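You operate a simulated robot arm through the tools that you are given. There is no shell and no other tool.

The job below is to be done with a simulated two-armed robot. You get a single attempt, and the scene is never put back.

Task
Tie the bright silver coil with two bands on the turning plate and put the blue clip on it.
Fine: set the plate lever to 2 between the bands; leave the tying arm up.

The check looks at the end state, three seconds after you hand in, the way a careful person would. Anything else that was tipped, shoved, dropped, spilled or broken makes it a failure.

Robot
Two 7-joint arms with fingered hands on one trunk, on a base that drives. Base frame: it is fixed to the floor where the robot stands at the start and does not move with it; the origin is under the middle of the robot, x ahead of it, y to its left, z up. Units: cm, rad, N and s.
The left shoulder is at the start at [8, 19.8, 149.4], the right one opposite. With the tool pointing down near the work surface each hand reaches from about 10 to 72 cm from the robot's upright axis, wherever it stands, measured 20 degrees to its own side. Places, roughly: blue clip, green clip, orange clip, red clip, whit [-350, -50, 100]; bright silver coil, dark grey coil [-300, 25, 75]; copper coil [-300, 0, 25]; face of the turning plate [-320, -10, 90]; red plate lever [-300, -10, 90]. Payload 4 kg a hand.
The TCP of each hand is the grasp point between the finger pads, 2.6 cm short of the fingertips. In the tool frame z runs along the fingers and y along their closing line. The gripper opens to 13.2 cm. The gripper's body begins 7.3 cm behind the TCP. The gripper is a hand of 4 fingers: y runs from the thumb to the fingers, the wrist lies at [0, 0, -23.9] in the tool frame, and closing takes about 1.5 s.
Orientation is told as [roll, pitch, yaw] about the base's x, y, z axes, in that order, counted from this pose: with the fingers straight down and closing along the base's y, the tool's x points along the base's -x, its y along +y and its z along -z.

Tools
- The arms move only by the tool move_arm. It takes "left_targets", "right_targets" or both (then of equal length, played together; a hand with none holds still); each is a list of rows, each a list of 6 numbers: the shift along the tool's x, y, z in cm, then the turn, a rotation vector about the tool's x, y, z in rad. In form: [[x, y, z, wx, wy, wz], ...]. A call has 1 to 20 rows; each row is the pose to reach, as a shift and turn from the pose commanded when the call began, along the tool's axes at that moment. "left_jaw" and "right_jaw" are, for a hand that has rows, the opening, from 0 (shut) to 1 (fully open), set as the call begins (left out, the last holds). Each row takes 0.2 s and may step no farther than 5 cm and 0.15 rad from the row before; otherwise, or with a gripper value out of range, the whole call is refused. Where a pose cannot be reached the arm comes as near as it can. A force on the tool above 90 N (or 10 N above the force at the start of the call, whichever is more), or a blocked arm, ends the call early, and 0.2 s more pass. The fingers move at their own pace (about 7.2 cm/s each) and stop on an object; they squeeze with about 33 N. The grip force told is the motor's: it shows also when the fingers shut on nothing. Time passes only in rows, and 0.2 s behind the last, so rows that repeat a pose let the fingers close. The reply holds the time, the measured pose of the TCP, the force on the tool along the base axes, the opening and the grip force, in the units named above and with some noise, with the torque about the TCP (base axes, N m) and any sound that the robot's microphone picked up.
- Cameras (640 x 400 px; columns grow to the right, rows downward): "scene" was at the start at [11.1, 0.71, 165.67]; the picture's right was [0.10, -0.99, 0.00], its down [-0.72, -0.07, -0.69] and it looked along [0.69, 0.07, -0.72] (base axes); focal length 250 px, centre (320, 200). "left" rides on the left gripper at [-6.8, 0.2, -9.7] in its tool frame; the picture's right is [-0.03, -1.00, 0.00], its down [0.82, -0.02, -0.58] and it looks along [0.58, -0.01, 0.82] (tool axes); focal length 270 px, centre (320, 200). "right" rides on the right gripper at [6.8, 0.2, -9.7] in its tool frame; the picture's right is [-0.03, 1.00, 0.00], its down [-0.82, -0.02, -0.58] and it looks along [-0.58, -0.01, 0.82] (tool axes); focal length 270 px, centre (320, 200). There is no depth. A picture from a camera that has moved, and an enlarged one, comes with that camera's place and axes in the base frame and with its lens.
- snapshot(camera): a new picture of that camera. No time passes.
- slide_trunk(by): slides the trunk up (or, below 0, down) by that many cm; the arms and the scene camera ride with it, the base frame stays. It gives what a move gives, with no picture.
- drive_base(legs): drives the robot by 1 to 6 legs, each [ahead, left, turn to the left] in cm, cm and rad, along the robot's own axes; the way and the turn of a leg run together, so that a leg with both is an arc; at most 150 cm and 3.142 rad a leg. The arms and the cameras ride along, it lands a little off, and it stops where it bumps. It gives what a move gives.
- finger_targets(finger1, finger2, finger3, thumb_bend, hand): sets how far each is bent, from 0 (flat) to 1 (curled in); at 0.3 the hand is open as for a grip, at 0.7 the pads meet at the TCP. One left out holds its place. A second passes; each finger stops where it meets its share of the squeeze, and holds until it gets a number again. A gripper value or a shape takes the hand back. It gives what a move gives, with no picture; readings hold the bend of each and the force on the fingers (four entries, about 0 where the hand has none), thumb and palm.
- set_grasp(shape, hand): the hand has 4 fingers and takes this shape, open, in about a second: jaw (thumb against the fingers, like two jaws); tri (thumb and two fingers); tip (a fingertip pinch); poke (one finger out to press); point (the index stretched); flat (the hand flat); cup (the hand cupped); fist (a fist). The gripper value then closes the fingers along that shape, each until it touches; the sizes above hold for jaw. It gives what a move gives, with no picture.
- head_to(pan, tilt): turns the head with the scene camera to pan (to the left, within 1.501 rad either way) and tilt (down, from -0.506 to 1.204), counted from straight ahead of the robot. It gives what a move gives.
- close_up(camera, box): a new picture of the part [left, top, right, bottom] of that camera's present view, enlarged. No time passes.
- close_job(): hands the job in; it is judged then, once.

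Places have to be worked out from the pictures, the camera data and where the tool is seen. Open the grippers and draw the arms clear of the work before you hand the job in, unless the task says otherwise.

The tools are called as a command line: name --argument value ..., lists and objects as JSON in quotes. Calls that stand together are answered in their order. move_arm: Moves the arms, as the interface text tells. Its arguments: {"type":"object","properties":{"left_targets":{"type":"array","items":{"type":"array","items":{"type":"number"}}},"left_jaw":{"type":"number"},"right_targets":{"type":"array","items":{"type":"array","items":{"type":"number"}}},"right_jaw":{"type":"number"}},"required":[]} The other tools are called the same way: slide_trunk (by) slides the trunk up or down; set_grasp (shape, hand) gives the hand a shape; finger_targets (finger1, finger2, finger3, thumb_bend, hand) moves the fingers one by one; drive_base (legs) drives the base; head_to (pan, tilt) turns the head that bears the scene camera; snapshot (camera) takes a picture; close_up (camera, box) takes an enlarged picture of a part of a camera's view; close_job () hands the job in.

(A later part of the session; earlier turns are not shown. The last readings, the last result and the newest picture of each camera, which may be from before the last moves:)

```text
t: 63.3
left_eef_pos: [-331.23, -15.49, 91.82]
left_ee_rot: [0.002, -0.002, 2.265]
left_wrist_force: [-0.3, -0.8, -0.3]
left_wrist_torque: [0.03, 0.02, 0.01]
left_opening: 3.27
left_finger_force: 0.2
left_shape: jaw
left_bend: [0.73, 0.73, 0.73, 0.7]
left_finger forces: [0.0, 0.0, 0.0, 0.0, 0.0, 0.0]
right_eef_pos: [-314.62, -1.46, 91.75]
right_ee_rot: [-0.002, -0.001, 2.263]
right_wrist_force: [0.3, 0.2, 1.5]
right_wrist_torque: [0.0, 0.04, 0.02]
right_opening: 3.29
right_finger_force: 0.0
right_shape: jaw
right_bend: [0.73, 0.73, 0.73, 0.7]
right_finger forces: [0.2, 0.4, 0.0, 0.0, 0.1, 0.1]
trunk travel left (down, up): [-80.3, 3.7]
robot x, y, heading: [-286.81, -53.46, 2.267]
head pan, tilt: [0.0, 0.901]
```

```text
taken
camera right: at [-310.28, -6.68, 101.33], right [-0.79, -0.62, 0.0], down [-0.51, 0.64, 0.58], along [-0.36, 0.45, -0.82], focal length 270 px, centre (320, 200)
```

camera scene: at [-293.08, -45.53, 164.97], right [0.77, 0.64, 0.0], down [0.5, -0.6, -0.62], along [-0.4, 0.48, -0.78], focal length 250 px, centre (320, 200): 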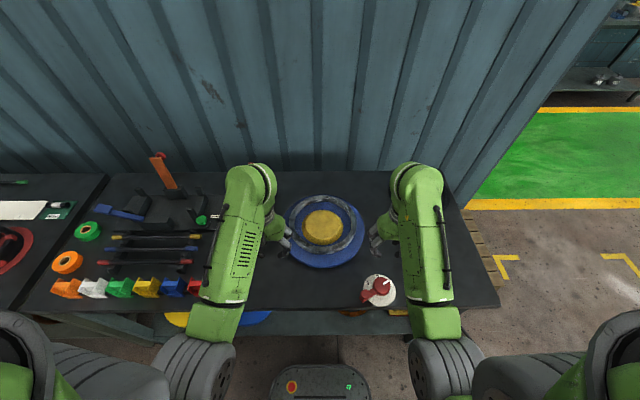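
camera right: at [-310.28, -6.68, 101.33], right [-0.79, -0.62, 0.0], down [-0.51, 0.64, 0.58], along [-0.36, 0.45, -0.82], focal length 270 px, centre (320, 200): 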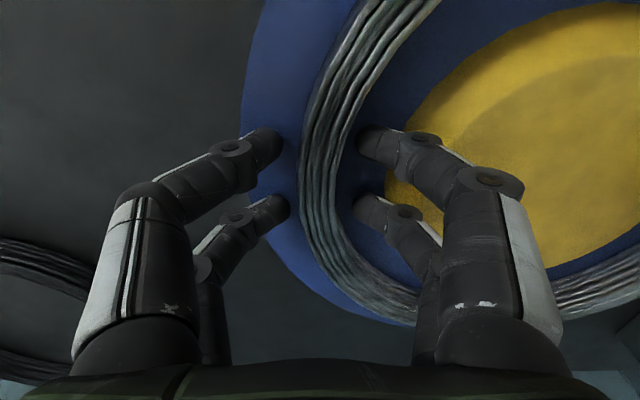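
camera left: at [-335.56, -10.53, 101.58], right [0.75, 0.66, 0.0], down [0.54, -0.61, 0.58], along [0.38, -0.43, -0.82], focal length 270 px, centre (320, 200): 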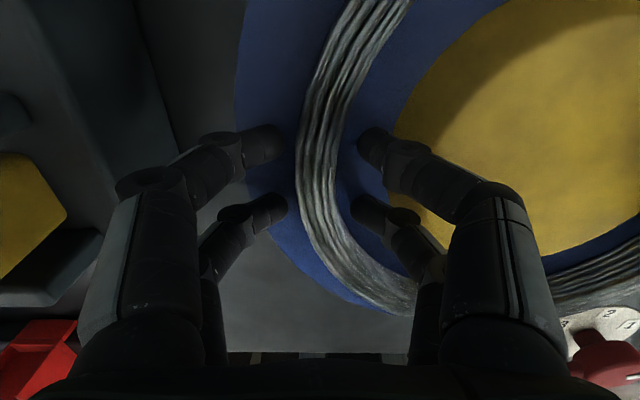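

The ring is set down and free between the fingers. I lift straight up and draw back to check its centring.

move_arm --left_targets '[[0, 0, -1.5, 0, 0, 0], [0, 0, -4, 0, 0, 0], [0, 0, -7, 0, 0, 0], [0, 0, -10, 0, 0, 0], [0, 0, -13, 0, 0, 0], [3, 0, -14, 0, 0, 0], [7, 0.5, -14, 0, 0, 0], [11, 1, -14, 0, 0, 0], [15, 2, -14, 0, 0, 0]]' --right_targets '[[0, 0, -1.5, 0, 0, 0], [0, 0, -4, 0, 0, 0], [0, 0, -7, 0, 0, 0], [0, 0, -10, 0, 0, 0], [0, 0, -13, 0, 0, 0], [3, 0, -14, 0, 0, 0], [7, -2, -14, 0, 0, 0], [11, -4, -14, 0, 0, 0], [15, -6, -14, 0, 0, 0]]'

snapshot --camera "right"

close_up --camera "scene" --box '[260, 160, 390, 280]'

```text
t: 65.3
left_eef_pos: [-322.73, -28.36, 106.1]
left_ee_rot: [0.002, -0.006, 2.266]
left_wrist_force: [0.3, -0.9, 1.4]
left_wrist_torque: [0.05, 0.0, 0.02]
left_opening: 3.29
left_finger_force: 0.1
left_shape: jaw
left_bend: [0.73, 0.73, 0.73, 0.7]
left_finger forces: [0.1, 0.0, 0.0, 0.0, 0.1, 0.0]
right_eef_pos: [-300.1, -9.11, 105.85]
right_ee_rot: [-0.003, -0.004, 2.264]
right_wrist_force: [-0.9, 0.0, 0.3]
right_wrist_torque: [0.01, 0.03, 0.02]
right_opening: 3.28
right_finger_force: 0.1
right_shape: jaw
right_bend: [0.73, 0.73, 0.73, 0.7]
right_finger forces: [0.0, 0.0, 0.1, 0.0, 0.0, 0.0]
trunk travel left (down, up): [-80.3, 3.7]
robot x, y, heading: [-286.62, -53.44, 2.268]
head pan, tilt: [0.0, 0.901]
```

```text
taken
camera right: at [-295.88, -14.4, 115.35], right [-0.78, -0.62, 0.0], down [-0.51, 0.64, 0.58], along [-0.36, 0.46, -0.81], focal length 270 px, centre (320, 200)
```

right: 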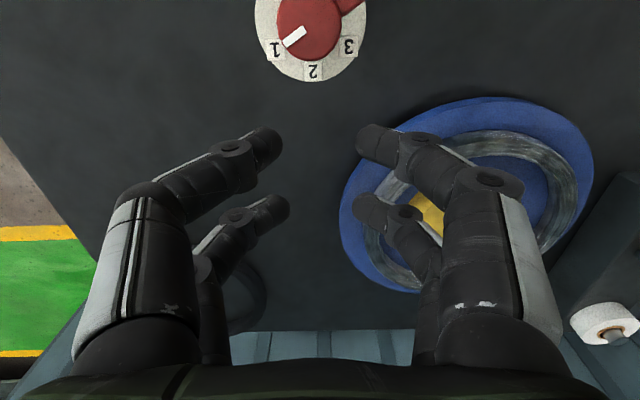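

```text
3.33 times, centred on (325, 220) of scene
camera zoom: at [-292.98, -45.68, 164.98], right [0.77, 0.64, 0.0], down [0.5, -0.6, -0.62], along [-0.4, 0.48, -0.78], focal length 832 px, centre (303, 133)
```

zoom: 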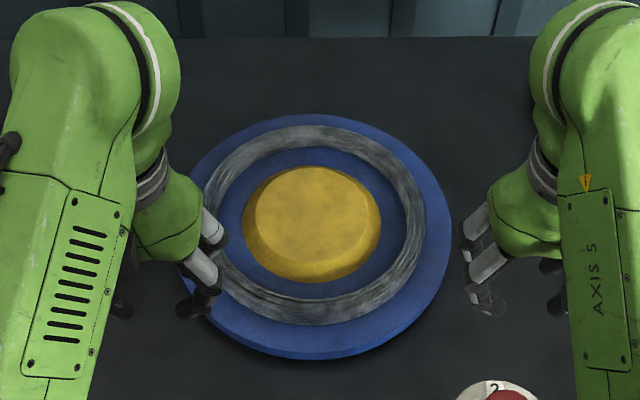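

The coil is now nearly concentric with plate and hub (within about 0.5 cm). To see the tying arm I move the left hand outward to the left at the same height.

move_arm --left_targets '[[-0.5, 3, 0, 0, 0, 0], [-1, 6, 0, 0, 0, 0], [-1.5, 9, 0, 0, 0, 0], [-2, 12, 0, 0, 0, 0], [-2, 15, 0, 0, 0, 0], [-2, 17, 0, 0, 0, 0]]'

snapshot --camera "scene"

close_up --camera "scene" --box '[210, 130, 340, 240]'

```text
t: 66.7
left_eef_pos: [-337.46, -37.8, 106.1]
left_ee_rot: [0.002, -0.004, 2.265]
left_wrist_force: [-0.1, -0.3, 0.2]
left_wrist_torque: [0.02, -0.02, -0.02]
left_opening: 3.3
left_finger_force: 0.0
left_shape: jaw
left_bend: [0.73, 0.73, 0.73, 0.7]
left_finger forces: [0.0, 0.0, 0.0, 0.0, 0.1, 0.0]
right_eef_pos: [-300.4, -9.04, 105.74]
right_ee_rot: [-0.001, 0.0, 2.264]
right_wrist_force: [-0.2, 0.0, 0.5]
right_wrist_torque: [0.03, 0.01, 0.0]
right_opening: 3.27
right_finger_force: 0.1
right_shape: jaw
right_bend: [0.73, 0.73, 0.73, 0.7]
right_finger forces: [0.1, 0.1, 0.0, 0.1, 0.1, 0.0]
trunk travel left (down, up): [-80.3, 3.7]
robot x, y, heading: [-286.65, -53.34, 2.266]
head pan, tilt: [0.0, 0.901]
```

```text
taken
camera scene: at [-293.24, -45.43, 164.95], right [0.77, 0.64, 0.0], down [0.5, -0.6, -0.62], along [-0.4, 0.48, -0.78], focal length 250 px, centre (320, 200)
```

scene: 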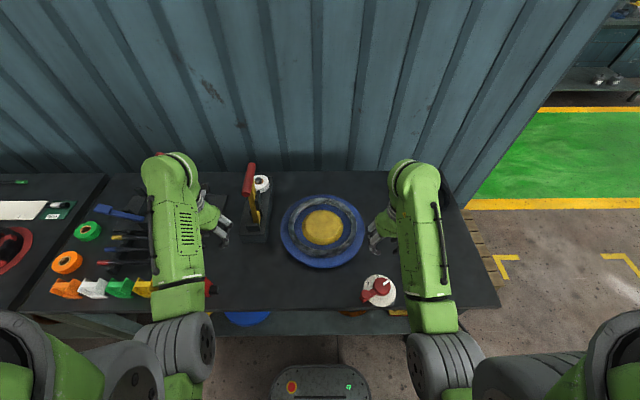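

```text
3.64 times, centred on (275, 185) of scene
camera zoom: at [-293.24, -45.43, 164.95], right [0.77, 0.64, 0.0], down [0.5, -0.6, -0.62], along [-0.4, 0.48, -0.78], focal length 908 px, centre (484, 254)
```

zoom: 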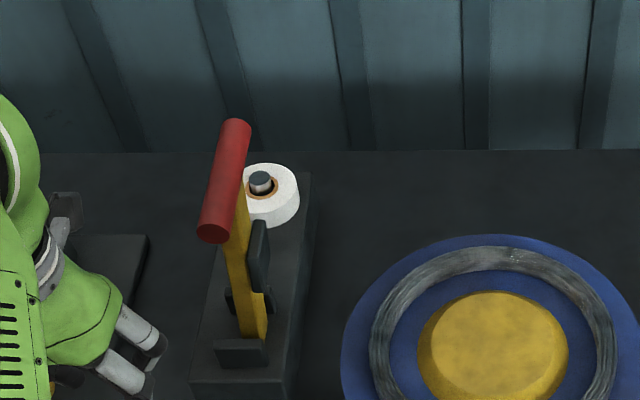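

The tying lever is clearly visible: pivot near 60 cm ahead / 23 cm left, red bar handle at roughly z≈114, 52–64 cm ahead and about 20 cm left, with the tying head on the plate side, so it swings down to the right over the plate. I raise the left hand to z≈122 and bring it to the bar's left offset, short of it.

move_arm --left_targets '[[0, 0, -3, 0, 0, 0], [0, 0, -6, 0, 0, 0], [0, 0, -9, 0, 0, 0], [0, 0, -12, 0, 0, 0], [0, 0, -15, 0, 0, 0], [0, -2, -17, 0, 0, 0], [0, -5, -17, 0, 0, 0], [0, -8, -17, 0, 0, 0], [0, -9.3, -17, 0, 0, 0]]'

snapshot --camera "left"

snapshot --camera "scene"

```text
t: 68.7
left_eef_pos: [-338.49, -27.47, 115.18]
left_ee_rot: [0.001, -0.002, 2.266]
left_wrist_force: [-0.1, -1.3, 0.4]
left_wrist_torque: [0.02, -0.04, 0.01]
left_opening: 3.24
left_finger_force: 0.0
left_shape: jaw
left_bend: [0.73, 0.73, 0.73, 0.7]
left_finger forces: [0.0, 0.0, 0.0, 0.0, 0.9, 0.0]
left hand out of reach, approached as far as the arm can: row 1, 2, 3, 4, 5, 6, 7, 8, 9
right_eef_pos: [-300.38, -8.87, 105.61]
right_ee_rot: [-0.002, 0.002, 2.264]
right_wrist_force: [-0.4, 0.5, 0.1]
right_wrist_torque: [0.0, 0.0, 0.0]
right_opening: 3.29
right_finger_force: 0.1
right_shape: jaw
right_bend: [0.73, 0.73, 0.73, 0.7]
right_finger forces: [0.0, 0.0, 0.0, 0.0, 0.0, 0.1]
trunk travel left (down, up): [-80.3, 3.7]
robot x, y, heading: [-286.75, -53.31, 2.268]
head pan, tilt: [0.0, 0.901]
```

```text
taken
camera left: at [-342.92, -22.55, 124.92], right [0.75, 0.66, 0.0], down [0.54, -0.61, 0.58], along [0.38, -0.43, -0.82], focal length 270 px, centre (320, 200)
```

left: 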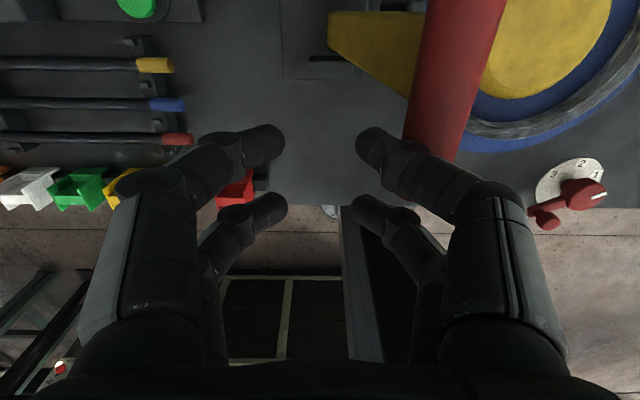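

```text
taken
camera scene: at [-293.25, -45.35, 164.95], right [0.77, 0.64, 0.0], down [0.5, -0.6, -0.62], along [-0.4, 0.48, -0.78], focal length 250 px, centre (320, 200)
```

scene: 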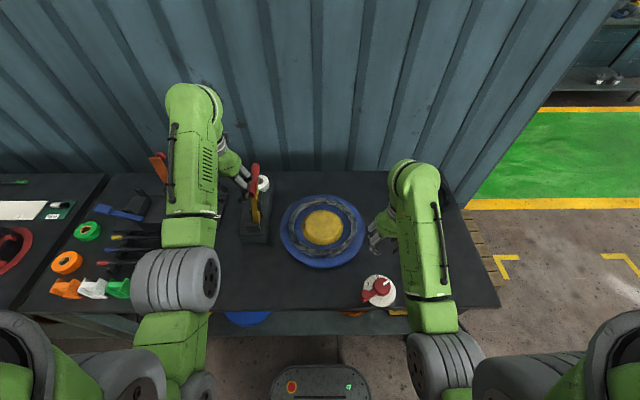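

The left arm tops out at z≈115 with the tool straight down, and its inner finger lies right beside the red bar (0.9 N). I back the hand off to the left, down and back before choosing a tilted approach.

move_arm --left_targets '[[0, 2, 0.5, 0, 0, 0], [1, 4, 2, 0, 0, 0], [4, 6, 4, 0, 0, 0], [8, 8, 7, 0, 0, 0], [10, 8, 11, 0, 0, 0], [10, 8, 14, 0, 0, 0]]'

snapshot --camera "scene"

```text
refused: row 4 steps farther than a row can; nothing moved
```

```text
taken
camera scene: at [-293.25, -45.35, 164.95], right [0.77, 0.64, 0.0], down [0.5, -0.6, -0.62], along [-0.4, 0.48, -0.78], focal length 250 px, centre (320, 200)
```

scene: 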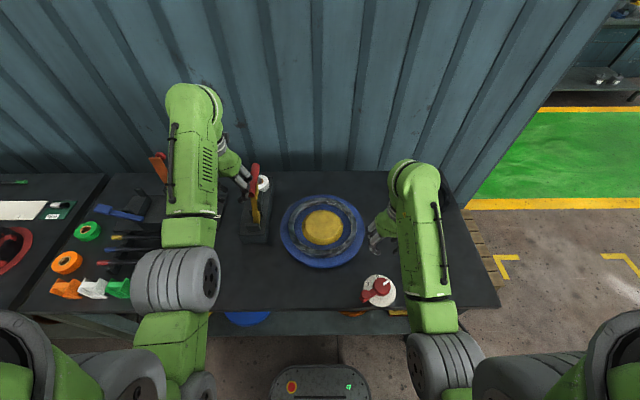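

The call was refused only because one step was over 5 cm; I repeat the retreat with smaller steps.

move_arm --left_targets '[[0, 2, 0.5, 0, 0, 0], [1, 4, 2, 0, 0, 0], [3, 6, 4, 0, 0, 0], [6, 8, 6.5, 0, 0, 0], [8.5, 8, 10, 0, 0, 0], [10, 8, 14, 0, 0, 0]]'

snapshot --camera "scene"

```text
t: 70.1
left_eef_pos: [-338.58, -40.49, 101.05]
left_ee_rot: [0.003, -0.003, 2.266]
left_wrist_force: [0.1, -0.3, 0.5]
left_wrist_torque: [-0.04, -0.01, 0.01]
left_opening: 3.25
left_finger_force: 0.0
left_shape: jaw
left_bend: [0.73, 0.73, 0.73, 0.7]
left_finger forces: [0.0, 0.1, 0.0, 0.0, 0.1, 0.1]
right_eef_pos: [-300.42, -8.86, 105.63]
right_ee_rot: [-0.002, 0.002, 2.265]
right_wrist_force: [-0.7, -0.6, -0.1]
right_wrist_torque: [0.05, -0.02, -0.01]
right_opening: 3.28
right_finger_force: 0.1
right_shape: jaw
right_bend: [0.73, 0.73, 0.73, 0.7]
right_finger forces: [0.0, 0.0, 0.0, 0.1, 0.1, 0.0]
trunk travel left (down, up): [-80.3, 3.7]
robot x, y, heading: [-286.46, -53.41, 2.263]
head pan, tilt: [0.0, 0.901]
```

```text
taken
camera scene: at [-293.24, -45.35, 164.96], right [0.77, 0.64, 0.0], down [0.5, -0.6, -0.62], along [-0.4, 0.48, -0.78], focal length 250 px, centre (320, 200)
```

scene: 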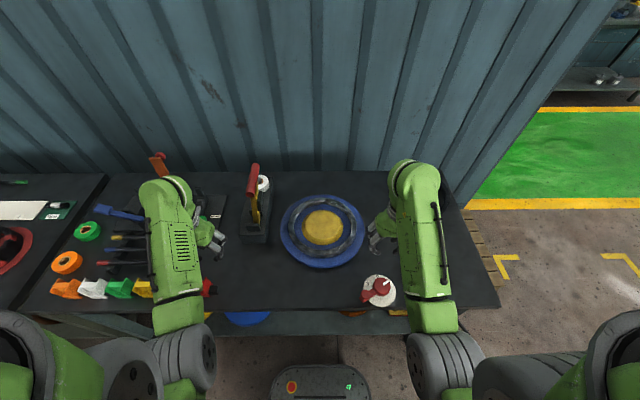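

The retreat went as commanded. For the bar I will approach end-on with the fingers pointing forward (hand horizontal), which needs more room, so I drive the base back 6 cm.

drive_base --legs '[[-6, 0, 0]]'

move_arm --left_targets '[[0, 0, 0, 0, 0, 0], [0, 0, 0, 0, 0, 0], [0, 0, 0, 0, 0, 0]]'

close_up --camera "scene" --box '[210, 120, 370, 240]'

```text
t: 71.0
left_eef_pos: [-335.44, -44.42, 100.41]
left_ee_rot: [0.001, 0.009, 2.267]
left_wrist_force: [-1.2, 0.8, 0.2]
left_wrist_torque: [-0.04, -0.04, 0.01]
left_opening: 3.29
left_finger_force: 0.0
left_shape: jaw
left_bend: [0.73, 0.73, 0.73, 0.7]
left_finger forces: [0.1, 0.0, 0.0, 0.1, 0.1, 0.1]
right_eef_pos: [-297.11, -12.7, 105.07]
right_ee_rot: [-0.001, 0.013, 2.264]
right_wrist_force: [-0.9, 0.2, 0.3]
right_wrist_torque: [-0.04, -0.03, -0.01]
right_opening: 3.28
right_finger_force: 0.0
right_shape: jaw
right_bend: [0.73, 0.73, 0.73, 0.7]
right_finger forces: [0.0, 0.0, 0.0, 0.0, 0.1, 0.1]
trunk travel left (down, up): [-80.3, 3.7]
robot x, y, heading: [-282.95, -57.83, 2.266]
head pan, tilt: [0.0, 0.901]
```

```text
t: 71.8
left_eef_pos: [-334.96, -45.03, 100.98]
left_ee_rot: [0.003, -0.002, 2.266]
left_wrist_force: [-0.1, 0.1, -0.2]
left_wrist_torque: [-0.02, 0.03, 0.01]
left_opening: 3.28
left_finger_force: 0.0
left_shape: jaw
left_bend: [0.73, 0.73, 0.73, 0.7]
left_finger forces: [0.0, 0.0, 0.1, 0.0, 0.0, 0.1]
right_eef_pos: [-296.71, -13.35, 105.52]
right_ee_rot: [0.0, 0.002, 2.264]
right_wrist_force: [-0.3, 0.0, -0.4]
right_wrist_torque: [-0.02, 0.03, -0.04]
right_opening: 3.27
right_finger_force: 0.1
right_shape: jaw
right_bend: [0.73, 0.73, 0.73, 0.7]
right_finger forces: [0.1, 0.0, 0.0, 0.0, 0.0, 0.0]
trunk travel left (down, up): [-80.3, 3.7]
robot x, y, heading: [-282.99, -57.92, 2.267]
head pan, tilt: [0.0, 0.901]
```

```text
3.33 times, centred on (290, 180) of scene
camera zoom: at [-289.56, -49.77, 164.94], right [0.77, 0.64, 0.0], down [0.5, -0.6, -0.62], along [-0.4, 0.48, -0.78], focal length 832 px, centre (420, 267)
```

zoom: 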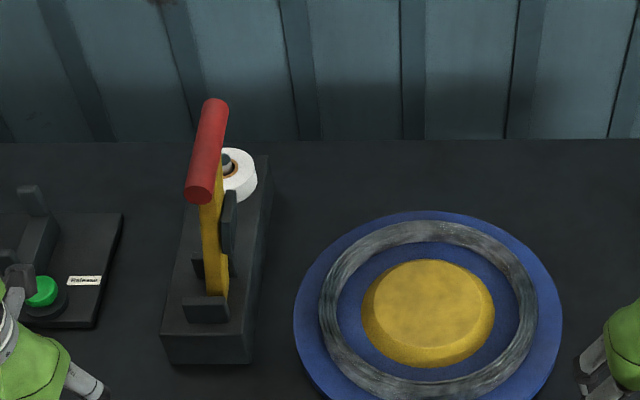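

The lever evidently stays where it is put (my touch moved it about 1 cm to the right). Its bar now spans roughly 59–68.6 cm ahead at 18.6 cm left, z≈114. I tilt the left hand so the fingers point forward, moving it to about 50 cm ahead, 28 cm left, z≈112.

move_arm --left_targets '[[-0.64, -0.33, -1, 0, -0.143, 0], [-1.27, -0.66, -2, 0, -0.286, 0], [-1.91, -1.0, -3, 0, -0.428, 0], [-2.55, -1.33, -4, 0, -0.571, 0], [-3.18, -1.66, -5, 0, -0.714, 0], [-3.82, -2.0, -6, 0, -0.857, 0], [-4.45, -2.32, -7, 0, -1.0, 0], [-5.1, -2.65, -8, 0, -1.142, 0], [-5.73, -3.0, -9, 0, -1.285, 0], [-6.36, -3.32, -10, 0, -1.428, 0], [-7, -3.65, -11, 0, -1.571, 0], [-7, -3.65, -11, 0, -1.571, 0]]' --left_jaw 0.45

snapshot --camera "scene"

snapshot --camera "left"

```text
t: 74.4
left_eef_pos: [-329.14, -32.01, 112.7]
left_ee_rot: [2.694, -1.565, -0.424]
left_wrist_force: [-0.2, 0.0, 0.2]
left_wrist_torque: [0.0, -0.01, 0.0]
left_opening: 5.93
left_finger_force: 0.0
left_shape: jaw
left_bend: [0.73, 0.73, 0.73, 0.7]
left_finger forces: [0.0, 0.0, 0.0, 0.1, 0.0, 0.1]
left hand out of reach, approached as far as the arm can: row 6, 7, 8, 9, 10, 11, 12
right_eef_pos: [-296.61, -13.37, 105.52]
right_ee_rot: [-0.001, 0.001, 2.264]
right_wrist_force: [0.3, -0.4, -0.7]
right_wrist_torque: [0.0, -0.02, 0.02]
right_opening: 3.27
right_finger_force: 0.1
right_shape: jaw
right_bend: [0.73, 0.73, 0.73, 0.7]
right_finger forces: [0.0, 0.0, 0.0, 0.0, 0.1, 0.0]
trunk travel left (down, up): [-80.3, 3.7]
robot x, y, heading: [-282.85, -58.27, 2.269]
head pan, tilt: [0.0, 0.901]
```

```text
taken
camera scene: at [-289.46, -49.72, 164.94], right [0.77, 0.64, 0.0], down [0.5, -0.6, -0.62], along [-0.4, 0.48, -0.78], focal length 250 px, centre (320, 200)
```

scene: 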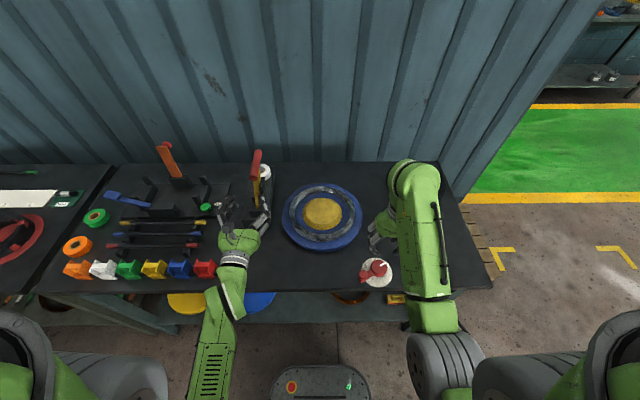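

```text
taken
camera left: at [-322.89, -39.7, 119.58], right [0.76, 0.64, 0.02], down [0.39, -0.43, -0.82], along [-0.52, 0.63, -0.58], focal length 270 px, centre (320, 200)
```

left: 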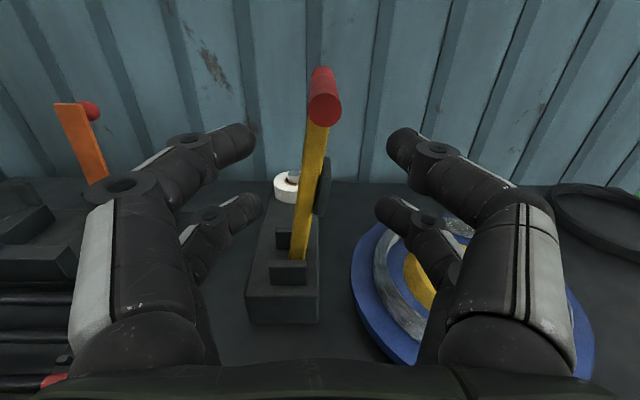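

The left hand ended pointing straight forward exactly in line with the bar (about 19 cm left, z=112.7), and its camera sees the bar end about 8.5 cm ahead of the TCP and 1.4 cm above it. I raise 1.4 cm and advance 4 cm, then look.

move_arm --left_targets '[[-0.7, -0.1, 0, 0, 0, 0], [-1.4, -0.2, 0, 0, 0, 0], [-1.4, -0.2, 1.5, 0, 0, 0], [-1.4, -0.2, 3, 0, 0, 0], [-1.4, -0.2, 4, 0, 0, 0], [-1.4, -0.2, 4, 0, 0, 0]]'

snapshot --camera "left"

close_up --camera "scene" --box '[200, 130, 330, 250]'

```text
t: 75.8
left_eef_pos: [-331.08, -28.84, 114.03]
left_ee_rot: [2.611, -1.567, -0.338]
left_wrist_force: [-0.1, -0.6, 0.4]
left_wrist_torque: [0.02, -0.05, -0.02]
left_opening: 5.96
left_finger_force: 0.0
left_shape: jaw
left_bend: [0.73, 0.73, 0.73, 0.7]
left_finger forces: [0.0, 0.0, 0.0, 0.0, 0.0, 0.1]
right_eef_pos: [-296.49, -13.43, 105.61]
right_ee_rot: [-0.002, -0.002, 2.263]
right_wrist_force: [-0.2, 0.0, -0.2]
right_wrist_torque: [0.0, 0.01, 0.04]
right_opening: 3.31
right_finger_force: 0.1
right_shape: jaw
right_bend: [0.73, 0.73, 0.73, 0.7]
right_finger forces: [0.0, 0.0, 0.0, 0.0, 0.0, 0.0]
trunk travel left (down, up): [-80.3, 3.7]
robot x, y, heading: [-282.36, -57.91, 2.263]
head pan, tilt: [0.0, 0.901]
```

```text
taken
camera left: at [-324.97, -36.52, 120.93], right [0.77, 0.64, 0.02], down [0.38, -0.43, -0.82], along [-0.51, 0.64, -0.58], focal length 270 px, centre (320, 200)
```

left: 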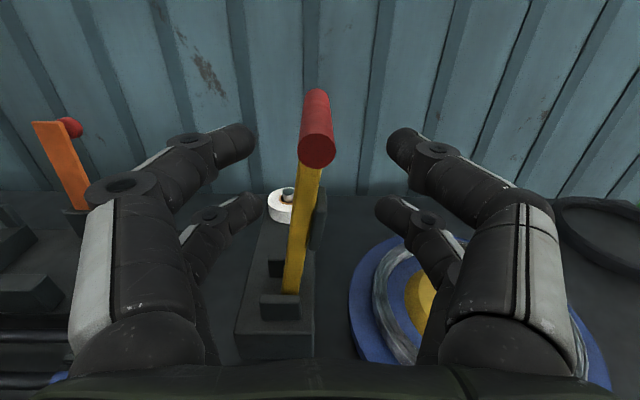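

```text
3.33 times, centred on (265, 190) of scene
camera zoom: at [-289.38, -49.94, 164.95], right [0.77, 0.64, 0.0], down [0.5, -0.6, -0.62], along [-0.4, 0.48, -0.78], focal length 832 px, centre (503, 233)
```

zoom: 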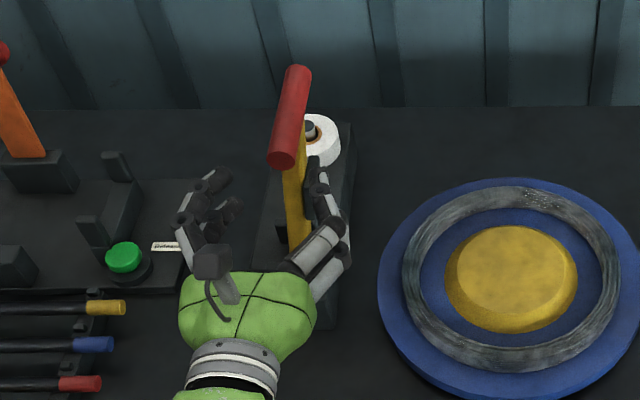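

The bar end is now 4.7 cm ahead of the TCP, level with it and 0.3 cm to the left. I advance 5 cm with that small correction so the fingertips straddle the near half of the bar without reaching the lever.

move_arm --left_targets '[[-0.1, 0.27, 1.2, 0, 0, 0], [-0.1, 0.27, 2.5, 0, 0, 0], [-0.1, 0.27, 3.8, 0, 0, 0], [-0.1, 0.27, 5, 0, 0, 0], [-0.1, 0.27, 5, 0, 0, 0]]'

snapshot --camera "left"

close_up --camera "scene" --box '[200, 130, 330, 250]'

```text
t: 77.0
left_eef_pos: [-334.46, -25.3, 114.25]
left_ee_rot: [2.781, -1.566, -0.516]
left_wrist_force: [0.7, -0.2, 0.1]
left_wrist_torque: [0.0, 0.01, 0.03]
left_opening: 5.95
left_finger_force: 0.1
left_shape: jaw
left_bend: [0.73, 0.73, 0.73, 0.7]
left_finger forces: [0.0, 0.0, 0.1, 0.1, 0.0, 0.1]
left hand out of reach, approached as far as the arm can: row 1, 2
right_eef_pos: [-296.52, -13.4, 105.61]
right_ee_rot: [-0.001, 0.001, 2.263]
right_wrist_force: [0.5, -0.9, -0.1]
right_wrist_torque: [0.02, -0.02, -0.01]
right_opening: 3.28
right_finger_force: 0.0
right_shape: jaw
right_bend: [0.73, 0.73, 0.73, 0.7]
right_finger forces: [0.0, 0.0, 0.0, 0.0, 0.1, 0.0]
trunk travel left (down, up): [-80.3, 3.7]
robot x, y, heading: [-282.36, -57.69, 2.267]
head pan, tilt: [0.0, 0.901]
```

```text
taken
camera left: at [-328.36, -33.06, 121.14], right [0.77, 0.64, 0.02], down [0.38, -0.43, -0.82], along [-0.51, 0.64, -0.57], focal length 270 px, centre (320, 200)
```

left: 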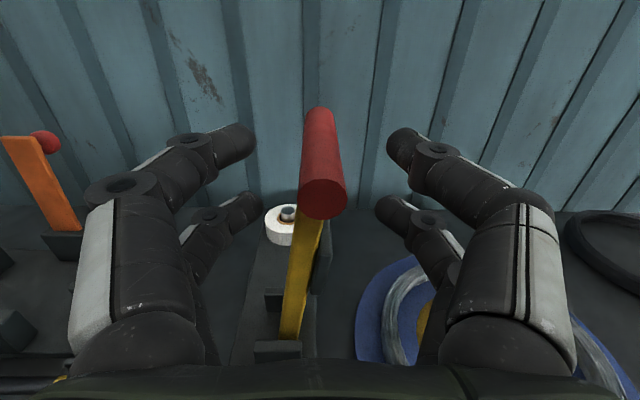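

```text
3.33 times, centred on (265, 190) of scene
camera zoom: at [-289.37, -49.99, 164.96], right [0.77, 0.64, 0.0], down [0.5, -0.6, -0.62], along [-0.4, 0.48, -0.78], focal length 832 px, centre (503, 233)
```

zoom: 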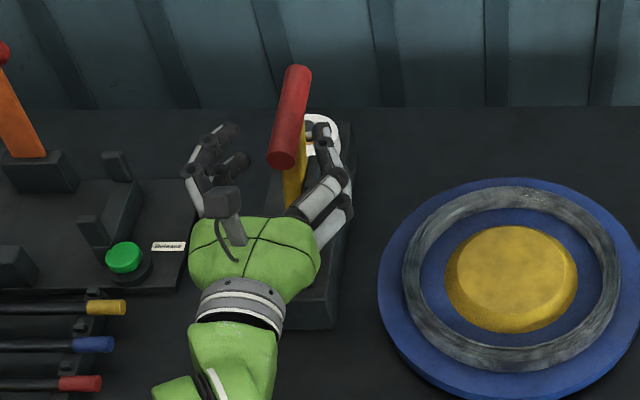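

The bar end is now right at the TCP, centred between the fingers. I close the left hand on it.

move_arm --left_targets '[[0, 0, 0, 0, 0, 0], [0, 0, 0, 0, 0, 0], [0, 0, 0, 0, 0, 0], [0, 0, 0, 0, 0, 0], [0, 0, 0, 0, 0, 0], [0, 0, 0, 0, 0, 0]]' --left_jaw 0

snapshot --camera "left"

```text
t: 78.4
left_eef_pos: [-334.66, -25.34, 114.1]
left_ee_rot: [0.007, -1.569, 2.259]
left_wrist_force: [0.2, -1.4, -11.2]
left_wrist_torque: [-0.13, -0.12, 0.04]
left_opening: 0.0
left_finger_force: 32.7
left_shape: jaw
left_bend: [0.61, 0.72, 0.72, 0.7]
left_finger forces: [0.1, 0.0, 0.0, 0.1, 0.0, 0.0]
right_eef_pos: [-296.73, -13.45, 105.47]
right_ee_rot: [0.0, 0.001, 2.265]
right_wrist_force: [-0.9, -0.4, -0.4]
right_wrist_torque: [0.0, 0.02, -0.02]
right_opening: 3.27
right_finger_force: 0.0
right_shape: jaw
right_bend: [0.73, 0.73, 0.73, 0.7]
right_finger forces: [0.0, 0.0, 0.1, 0.0, 0.1, 0.1]
trunk travel left (down, up): [-80.3, 3.7]
robot x, y, heading: [-282.78, -57.93, 2.26]
head pan, tilt: [0.0, 0.901]
```

```text
taken
camera left: at [-328.54, -32.98, 120.9], right [0.77, 0.64, 0.03], down [0.39, -0.43, -0.81], along [-0.51, 0.64, -0.58], focal length 270 px, centre (320, 200)
```

left: 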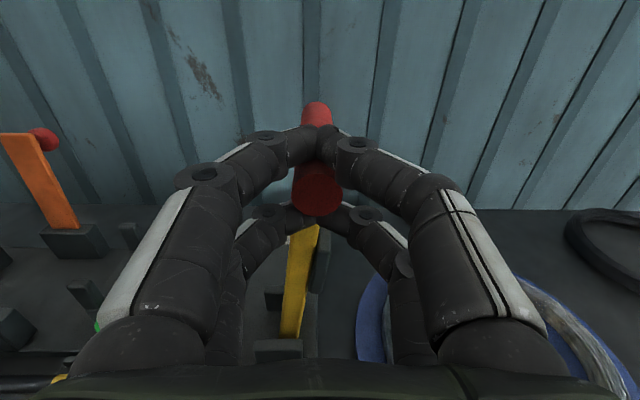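

The fingers closed above and below the bar, caging it in a slot rather than squeezing it; that suits a swing as long as the slot faces the motion. I roll the hand about 0.72 rad around the bar axis so the slot's push points right-down, and ease 0.15 cm down.

move_arm --left_targets '[[0.15, 0, 0, 0, 0, -0.12], [0.15, 0, 0, 0, 0, -0.24], [0.15, 0, 0, 0, 0, -0.36], [0.15, 0, 0, 0, 0, -0.48], [0.15, 0, 0, 0, 0, -0.6], [0.15, 0, 0, 0, 0, -0.72], [0.15, 0, 0, 0, 0, -0.72]]'

snapshot --camera "left"

close_up --camera "scene" --box '[200, 120, 350, 260]'

```text
t: 80.0
left_eef_pos: [-334.52, -25.17, 114.26]
left_ee_rot: [-1.58, -0.85, -2.442]
left_wrist_force: [-2.1, -0.1, -1.8]
left_wrist_torque: [0.0, 0.02, 0.02]
left_opening: 0.01
left_finger_force: 33.2
left_shape: jaw
left_bend: [0.61, 0.72, 0.72, 0.7]
left_finger forces: [0.0, 0.0, 0.0, 0.1, 0.0, 0.0]
right_eef_pos: [-296.63, -13.57, 105.61]
right_ee_rot: [-0.003, 0.002, 2.265]
right_wrist_force: [0.3, 0.4, -0.9]
right_wrist_torque: [0.01, 0.02, 0.0]
right_opening: 3.25
right_finger_force: 0.0
right_shape: jaw
right_bend: [0.73, 0.73, 0.73, 0.7]
right_finger forces: [0.0, 0.1, 0.0, 0.0, 0.0, 0.0]
trunk travel left (down, up): [-80.3, 3.7]
robot x, y, heading: [-282.8, -57.99, 2.269]
head pan, tilt: [0.0, 0.901]
```

```text
taken
camera left: at [-331.9, -35.77, 119.27], right [0.57, 0.47, 0.68], down [0.79, -0.09, -0.6], along [-0.22, 0.88, -0.42], focal length 270 px, centre (320, 200)
```

left: 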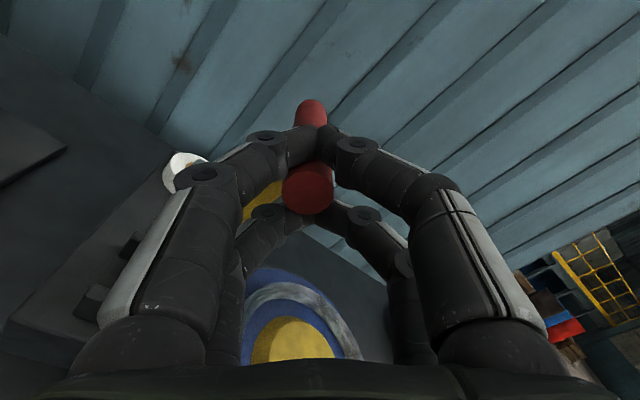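

```text
2.86 times, centred on (275, 190) of scene
camera zoom: at [-289.49, -49.89, 164.95], right [0.77, 0.64, 0.0], down [0.5, -0.6, -0.62], along [-0.4, 0.48, -0.78], focal length 713 px, centre (449, 229)
```

zoom: 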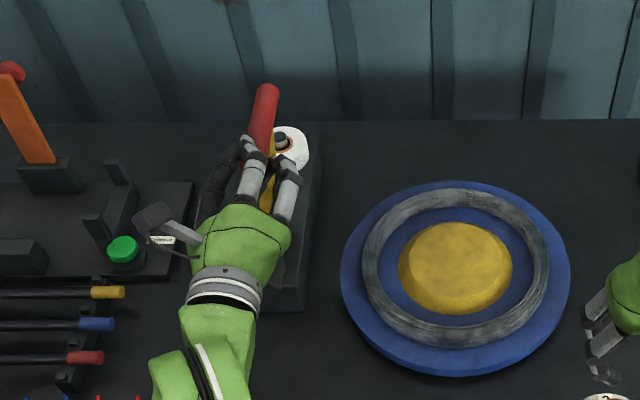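

The hand rolled freely around the bar with almost no force. I now swing the bar along its arc (radius about 22.4 cm around the pivot) from 8° to about 32°, watching forces.

move_arm --left_targets '[[0.6, -0.5, 0, 0, 0, 0], [1.22, -0.98, 0, 0, 0, 0], [1.85, -1.44, 0, 0, 0, 0], [2.51, -1.87, 0, 0, 0, 0], [3.17, -2.28, 0, 0, 0, 0], [3.84, -2.67, 0, 0, 0, 0], [4.53, -3.03, 0, 0, 0, 0], [5.24, -3.37, 0, 0, 0, 0], [5.96, -3.69, 0, 0, 0, 0], [6.69, -3.98, 0, 0, 0, 0], [7.43, -4.24, 0, 0, 0, 0], [8.17, -4.48, 0, 0, 0, 0]]'

snapshot --camera "left"

close_up --camera "scene" --box '[200, 120, 350, 260]'

```text
t: 82.6
left_eef_pos: [-327.69, -19.59, 110.8]
left_ee_rot: [-1.572, -0.851, -2.447]
left_wrist_force: [0.4, 0.4, -2.6]
left_wrist_torque: [-0.03, 0.01, 0.03]
left_opening: 0.0
left_finger_force: 32.8
left_shape: jaw
left_bend: [0.6, 0.72, 0.72, 0.7]
left_finger forces: [0.0, 0.0, 0.1, 0.0, 0.0, 0.0]
right_eef_pos: [-296.56, -13.36, 105.6]
right_ee_rot: [-0.002, 0.003, 2.264]
right_wrist_force: [-0.7, 0.4, 0.7]
right_wrist_torque: [-0.01, 0.03, 0.0]
right_opening: 3.29
right_finger_force: 0.0
right_shape: jaw
right_bend: [0.73, 0.73, 0.73, 0.7]
right_finger forces: [0.0, 0.0, 0.0, 0.0, 0.1, 0.1]
trunk travel left (down, up): [-80.3, 3.7]
robot x, y, heading: [-282.7, -57.72, 2.26]
head pan, tilt: [0.0, 0.901]
```

```text
taken
camera left: at [-325.1, -30.12, 115.88], right [0.57, 0.47, 0.68], down [0.79, -0.09, -0.6], along [-0.22, 0.88, -0.42], focal length 270 px, centre (320, 200)
```

left: 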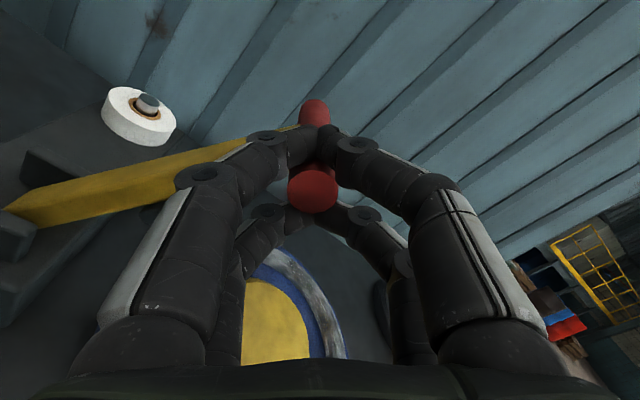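

```text
2.86 times, centred on (275, 190) of scene
camera zoom: at [-289.48, -49.86, 164.94], right [0.77, 0.64, 0.0], down [0.5, -0.6, -0.62], along [-0.4, 0.48, -0.78], focal length 713 px, centre (449, 229)
```

zoom: 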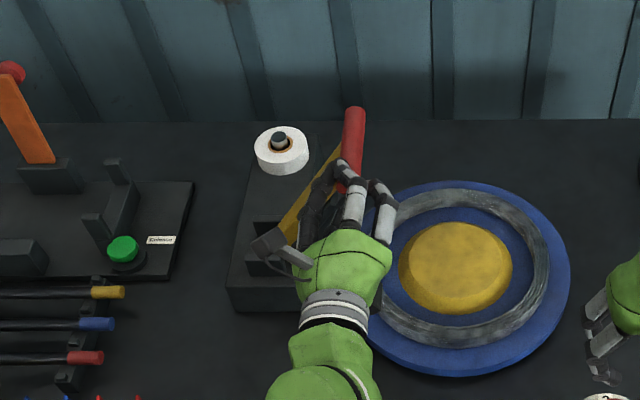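

The lever follows smoothly with only about 3 N; it is now near 32°. I continue along the arc to about 56°, rolling the hand back gradually.

move_arm --left_targets '[[0.75, -0.21, 0, 0, 0, 0.025], [1.51, -0.4, 0, 0, 0, 0.05], [2.28, -0.55, 0, 0, 0, 0.075], [3.05, -0.69, 0, 0, 0, 0.1], [3.82, -0.79, 0, 0, 0, 0.125], [4.6, -0.88, 0, 0, 0, 0.15], [5.38, -0.92, 0, 0, 0, 0.175], [6.17, -0.95, 0, 0, 0, 0.2], [6.94, -0.94, 0, 0, 0, 0.225], [7.72, -0.92, 0, 0, 0, 0.25], [8.5, -0.85, 0, 0, 0, 0.275], [9.28, -0.77, 0, 0, 0, 0.3]]'

snapshot --camera "left"

close_up --camera "scene" --box '[200, 120, 350, 260]'

```text
t: 85.2
left_eef_pos: [-322.71, -15.24, 104.25]
left_ee_rot: [-1.574, -1.151, -2.444]
left_wrist_force: [-2.5, -1.5, -4.4]
left_wrist_torque: [-0.03, -0.04, 0.02]
left_opening: 0.0
left_finger_force: 33.1
left_shape: jaw
left_bend: [0.6, 0.72, 0.72, 0.7]
left_finger forces: [0.0, 0.0, 0.0, 0.1, 0.0, 0.1]
right_eef_pos: [-296.7, -13.45, 105.55]
right_ee_rot: [-0.002, 0.001, 2.264]
right_wrist_force: [-0.1, -0.1, -0.6]
right_wrist_torque: [0.02, -0.03, -0.01]
right_opening: 3.31
right_finger_force: 0.1
right_shape: jaw
right_bend: [0.73, 0.73, 0.73, 0.7]
right_finger forces: [0.1, 0.1, 0.1, 0.1, 0.0, 0.1]
trunk travel left (down, up): [-80.3, 3.7]
robot x, y, heading: [-283.15, -57.88, 2.266]
head pan, tilt: [0.0, 0.901]
```

```text
taken
camera left: at [-318.74, -24.69, 110.52], right [0.69, 0.58, 0.43], down [0.64, -0.22, -0.74], along [-0.33, 0.79, -0.52], focal length 270 px, centre (320, 200)
```

left: 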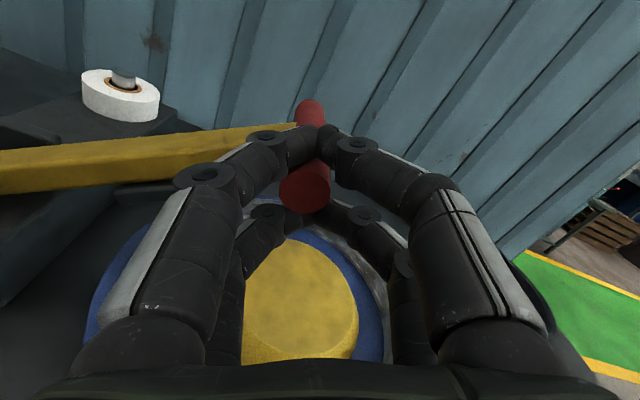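

```text
2.86 times, centred on (275, 190) of scene
camera zoom: at [-289.52, -49.9, 164.94], right [0.77, 0.64, 0.0], down [0.5, -0.6, -0.62], along [-0.4, 0.48, -0.78], focal length 713 px, centre (449, 229)
```

zoom: 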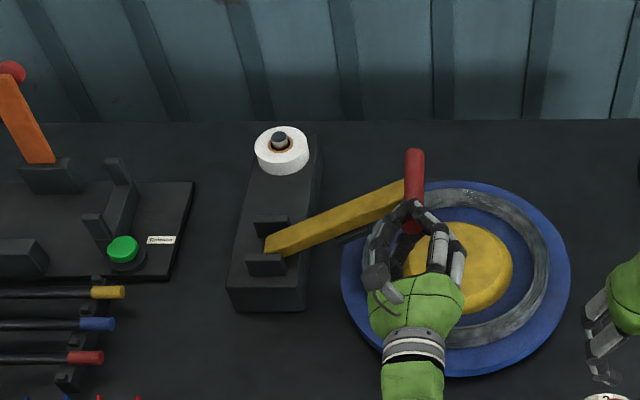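

The lever is now at about 57° and still moves with about 5 N. I go on down in 2° steps to about 67° and read the force.

move_arm --left_targets '[[0.78, -0.11, 0, 0, 0, 0.05], [1.56, -0.19, 0, 0, 0, 0.1], [2.34, -0.245, 0, 0, 0, 0.15], [3.13, -0.27, 0, 0, 0, 0.2], [3.91, -0.27, 0, 0, 0, 0.25]]'

close_up --camera "scene" --box '[200, 120, 350, 260]'

snapshot --camera "right"

```text
t: 86.4
left_eef_pos: [-321.38, -13.98, 100.87]
left_ee_rot: [-1.581, -1.404, -2.436]
left_wrist_force: [-2.2, -1.9, -3.5]
left_wrist_torque: [0.0, -0.04, 0.03]
left_opening: 0.0
left_finger_force: 32.9
left_shape: jaw
left_bend: [0.6, 0.72, 0.72, 0.7]
left_finger forces: [0.0, 0.1, 0.1, 0.0, 0.0, 0.0]
right_eef_pos: [-296.59, -13.49, 105.56]
right_ee_rot: [-0.002, 0.0, 2.264]
right_wrist_force: [-0.9, 0.1, 0.1]
right_wrist_torque: [0.02, 0.02, -0.01]
right_opening: 3.28
right_finger_force: 0.1
right_shape: jaw
right_bend: [0.73, 0.73, 0.73, 0.7]
right_finger forces: [0.0, 0.1, 0.0, 0.0, 0.0, 0.1]
trunk travel left (down, up): [-80.3, 3.7]
robot x, y, heading: [-283.16, -57.93, 2.265]
head pan, tilt: [0.0, 0.901]
```

```text
2.86 times, centred on (275, 190) of scene
camera zoom: at [-289.53, -49.93, 164.94], right [0.77, 0.64, 0.0], down [0.5, -0.6, -0.62], along [-0.4, 0.48, -0.78], focal length 713 px, centre (449, 229)
```

zoom: 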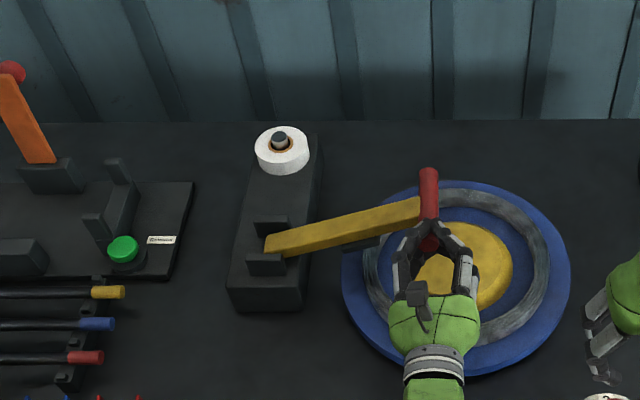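

```text
taken
camera right: at [-292.35, -18.75, 115.19], right [-0.79, -0.62, 0.0], down [-0.51, 0.64, 0.58], along [-0.36, 0.45, -0.82], focal length 270 px, centre (320, 200)
```

right: 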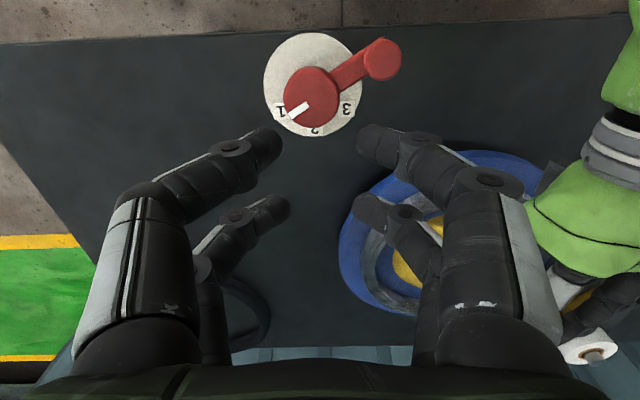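

At about 67° (bar z≈101) there is still only about 4 N; the tying head is just above the ring. I go on in finer steps to about 73°.

move_arm --left_targets '[[0.38, -0.09, 0, 0, 0, 0.02], [0.77, -0.17, 0, 0, 0, 0.04], [1.15, -0.24, 0, 0, 0, 0.06], [1.54, -0.3, 0, 0, 0, 0.08], [1.92, -0.36, 0, 0, 0, 0.1], [2.31, -0.42, 0, 0, 0, 0.12]]'

close_up --camera "scene" --box '[220, 140, 370, 260]'

```text
t: 87.8
left_eef_pos: [-320.62, -13.53, 98.69]
left_ee_rot: [-1.605, -1.522, -2.414]
left_wrist_force: [-3.0, -1.7, -2.5]
left_wrist_torque: [-0.05, -0.03, 0.06]
left_opening: 0.0
left_finger_force: 32.8
left_shape: jaw
left_bend: [0.6, 0.72, 0.72, 0.7]
left_finger forces: [0.1, 0.0, 0.0, 0.0, 0.1, 0.0]
right_eef_pos: [-296.68, -13.39, 105.54]
right_ee_rot: [-0.002, 0.002, 2.262]
right_wrist_force: [-0.1, -0.8, -0.4]
right_wrist_torque: [-0.03, 0.0, -0.01]
right_opening: 3.29
right_finger_force: 0.1
right_shape: jaw
right_bend: [0.73, 0.73, 0.73, 0.7]
right_finger forces: [0.0, 0.1, 0.0, 0.0, 0.0, 0.0]
trunk travel left (down, up): [-80.3, 3.7]
robot x, y, heading: [-282.6, -57.75, 2.26]
head pan, tilt: [0.0, 0.901]
```

```text
3.33 times, centred on (295, 200) of scene
camera zoom: at [-289.56, -49.92, 164.94], right [0.77, 0.64, 0.0], down [0.5, -0.6, -0.62], along [-0.4, 0.48, -0.78], focal length 832 px, centre (403, 200)
```

zoom: 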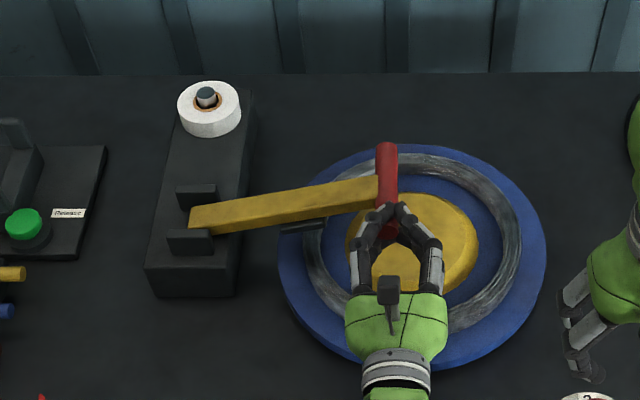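

Still no resistance at bar z≈98.7, with the head right over the ring's left side. I continue in small steps to about 77°.

move_arm --left_targets '[[0.38, -0.09, 0, 0, 0, 0.01], [0.77, -0.18, 0, 0, 0, 0.02], [1.15, -0.26, 0, 0, 0, 0.03], [1.54, -0.33, 0, 0, 0, 0.04]]'

close_up --camera "scene" --box '[240, 160, 370, 260]'

snapshot --camera "left"

```text
t: 88.8
left_eef_pos: [-320.34, -13.25, 97.37]
left_ee_rot: [-1.814, -1.562, -2.205]
left_wrist_force: [-2.8, -2.3, -2.9]
left_wrist_torque: [-0.01, -0.05, 0.07]
left_opening: 0.0
left_finger_force: 33.2
left_shape: jaw
left_bend: [0.6, 0.72, 0.72, 0.7]
left_finger forces: [0.1, 0.0, 0.0, 0.1, 0.0, 0.0]
right_eef_pos: [-296.67, -13.43, 105.57]
right_ee_rot: [-0.001, 0.002, 2.263]
right_wrist_force: [0.0, 0.2, 0.4]
right_wrist_torque: [-0.01, 0.01, 0.01]
right_opening: 3.26
right_finger_force: 0.1
right_shape: jaw
right_bend: [0.73, 0.73, 0.73, 0.7]
right_finger forces: [0.1, 0.0, 0.0, 0.0, 0.0, 0.1]
trunk travel left (down, up): [-80.3, 3.7]
robot x, y, heading: [-283.02, -57.53, 2.265]
head pan, tilt: [0.0, 0.901]
```

```text
4.00 times, centred on (305, 210) of scene
camera zoom: at [-289.55, -49.94, 164.94], right [0.77, 0.64, 0.0], down [0.5, -0.6, -0.62], along [-0.4, 0.48, -0.78], focal length 998 px, centre (380, 160)
```

zoom: 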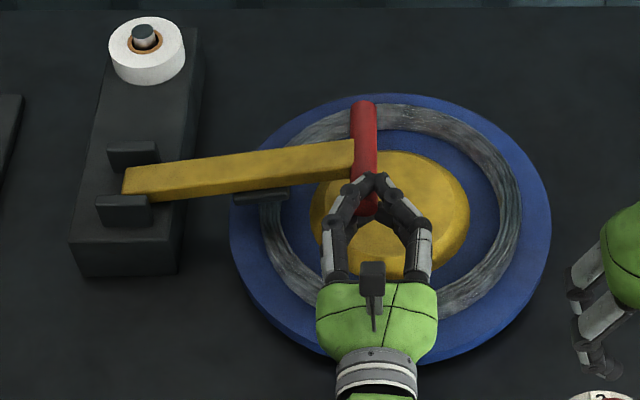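

```text
taken
camera left: at [-314.33, -21.04, 104.19], right [0.77, 0.64, 0.03], down [0.39, -0.42, -0.82], along [-0.51, 0.64, -0.58], focal length 270 px, centre (320, 200)
```

left: 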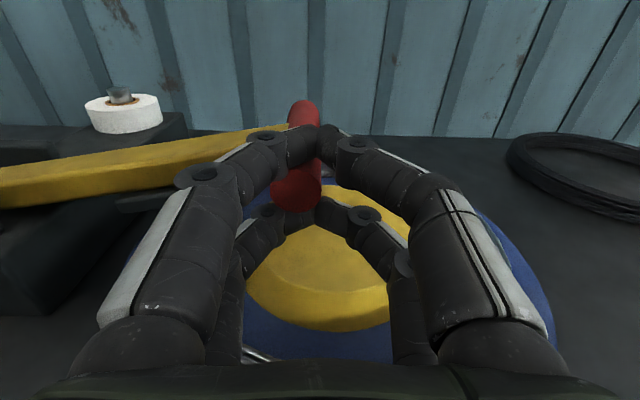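

Still free at bar z≈97.4. I continue four more small steps to about z≈95.8.

move_arm --left_targets '[[0.38, -0.07, 0, 0, 0, 0], [0.77, -0.13, 0, 0, 0, 0], [1.16, -0.18, 0, 0, 0, 0], [1.55, -0.22, 0, 0, 0, 0]]'

close_up --camera "scene" --box '[240, 160, 370, 260]'

snapshot --camera "left"

```text
t: 89.8
left_eef_pos: [-320.2, -13.13, 95.71]
left_ee_rot: [-1.807, -1.562, -2.211]
left_wrist_force: [-2.1, -1.5, -2.4]
left_wrist_torque: [-0.01, -0.01, 0.06]
left_opening: 0.0
left_finger_force: 33.1
left_shape: jaw
left_bend: [0.6, 0.72, 0.72, 0.7]
left_finger forces: [0.0, 0.0, 0.0, 0.0, 0.1, 0.0]
right_eef_pos: [-296.51, -13.45, 105.56]
right_ee_rot: [-0.002, 0.002, 2.264]
right_wrist_force: [0.6, 0.0, 0.0]
right_wrist_torque: [0.03, -0.01, 0.02]
right_opening: 3.29
right_finger_force: 0.1
right_shape: jaw
right_bend: [0.73, 0.73, 0.73, 0.7]
right_finger forces: [0.1, 0.0, 0.0, 0.0, 0.0, 0.0]
trunk travel left (down, up): [-80.3, 3.7]
robot x, y, heading: [-282.55, -57.88, 2.268]
head pan, tilt: [0.0, 0.901]
```

```text
4.00 times, centred on (305, 210) of scene
camera zoom: at [-289.5, -49.92, 164.95], right [0.77, 0.64, 0.0], down [0.5, -0.6, -0.62], along [-0.4, 0.48, -0.78], focal length 998 px, centre (380, 160)
```

zoom: 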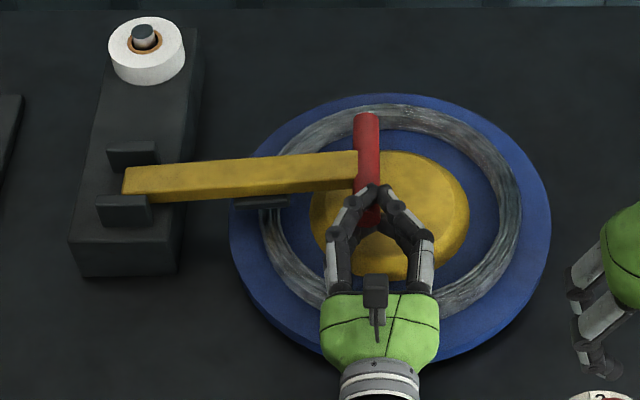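

```text
taken
camera left: at [-314.13, -20.88, 102.56], right [0.77, 0.64, 0.03], down [0.39, -0.42, -0.82], along [-0.51, 0.64, -0.58], focal length 270 px, centre (320, 200)
```

left: 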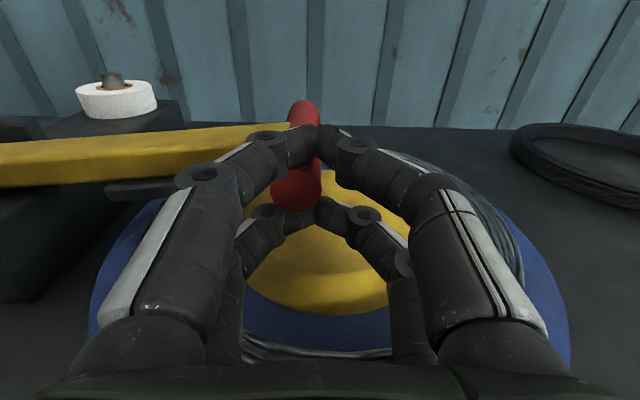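

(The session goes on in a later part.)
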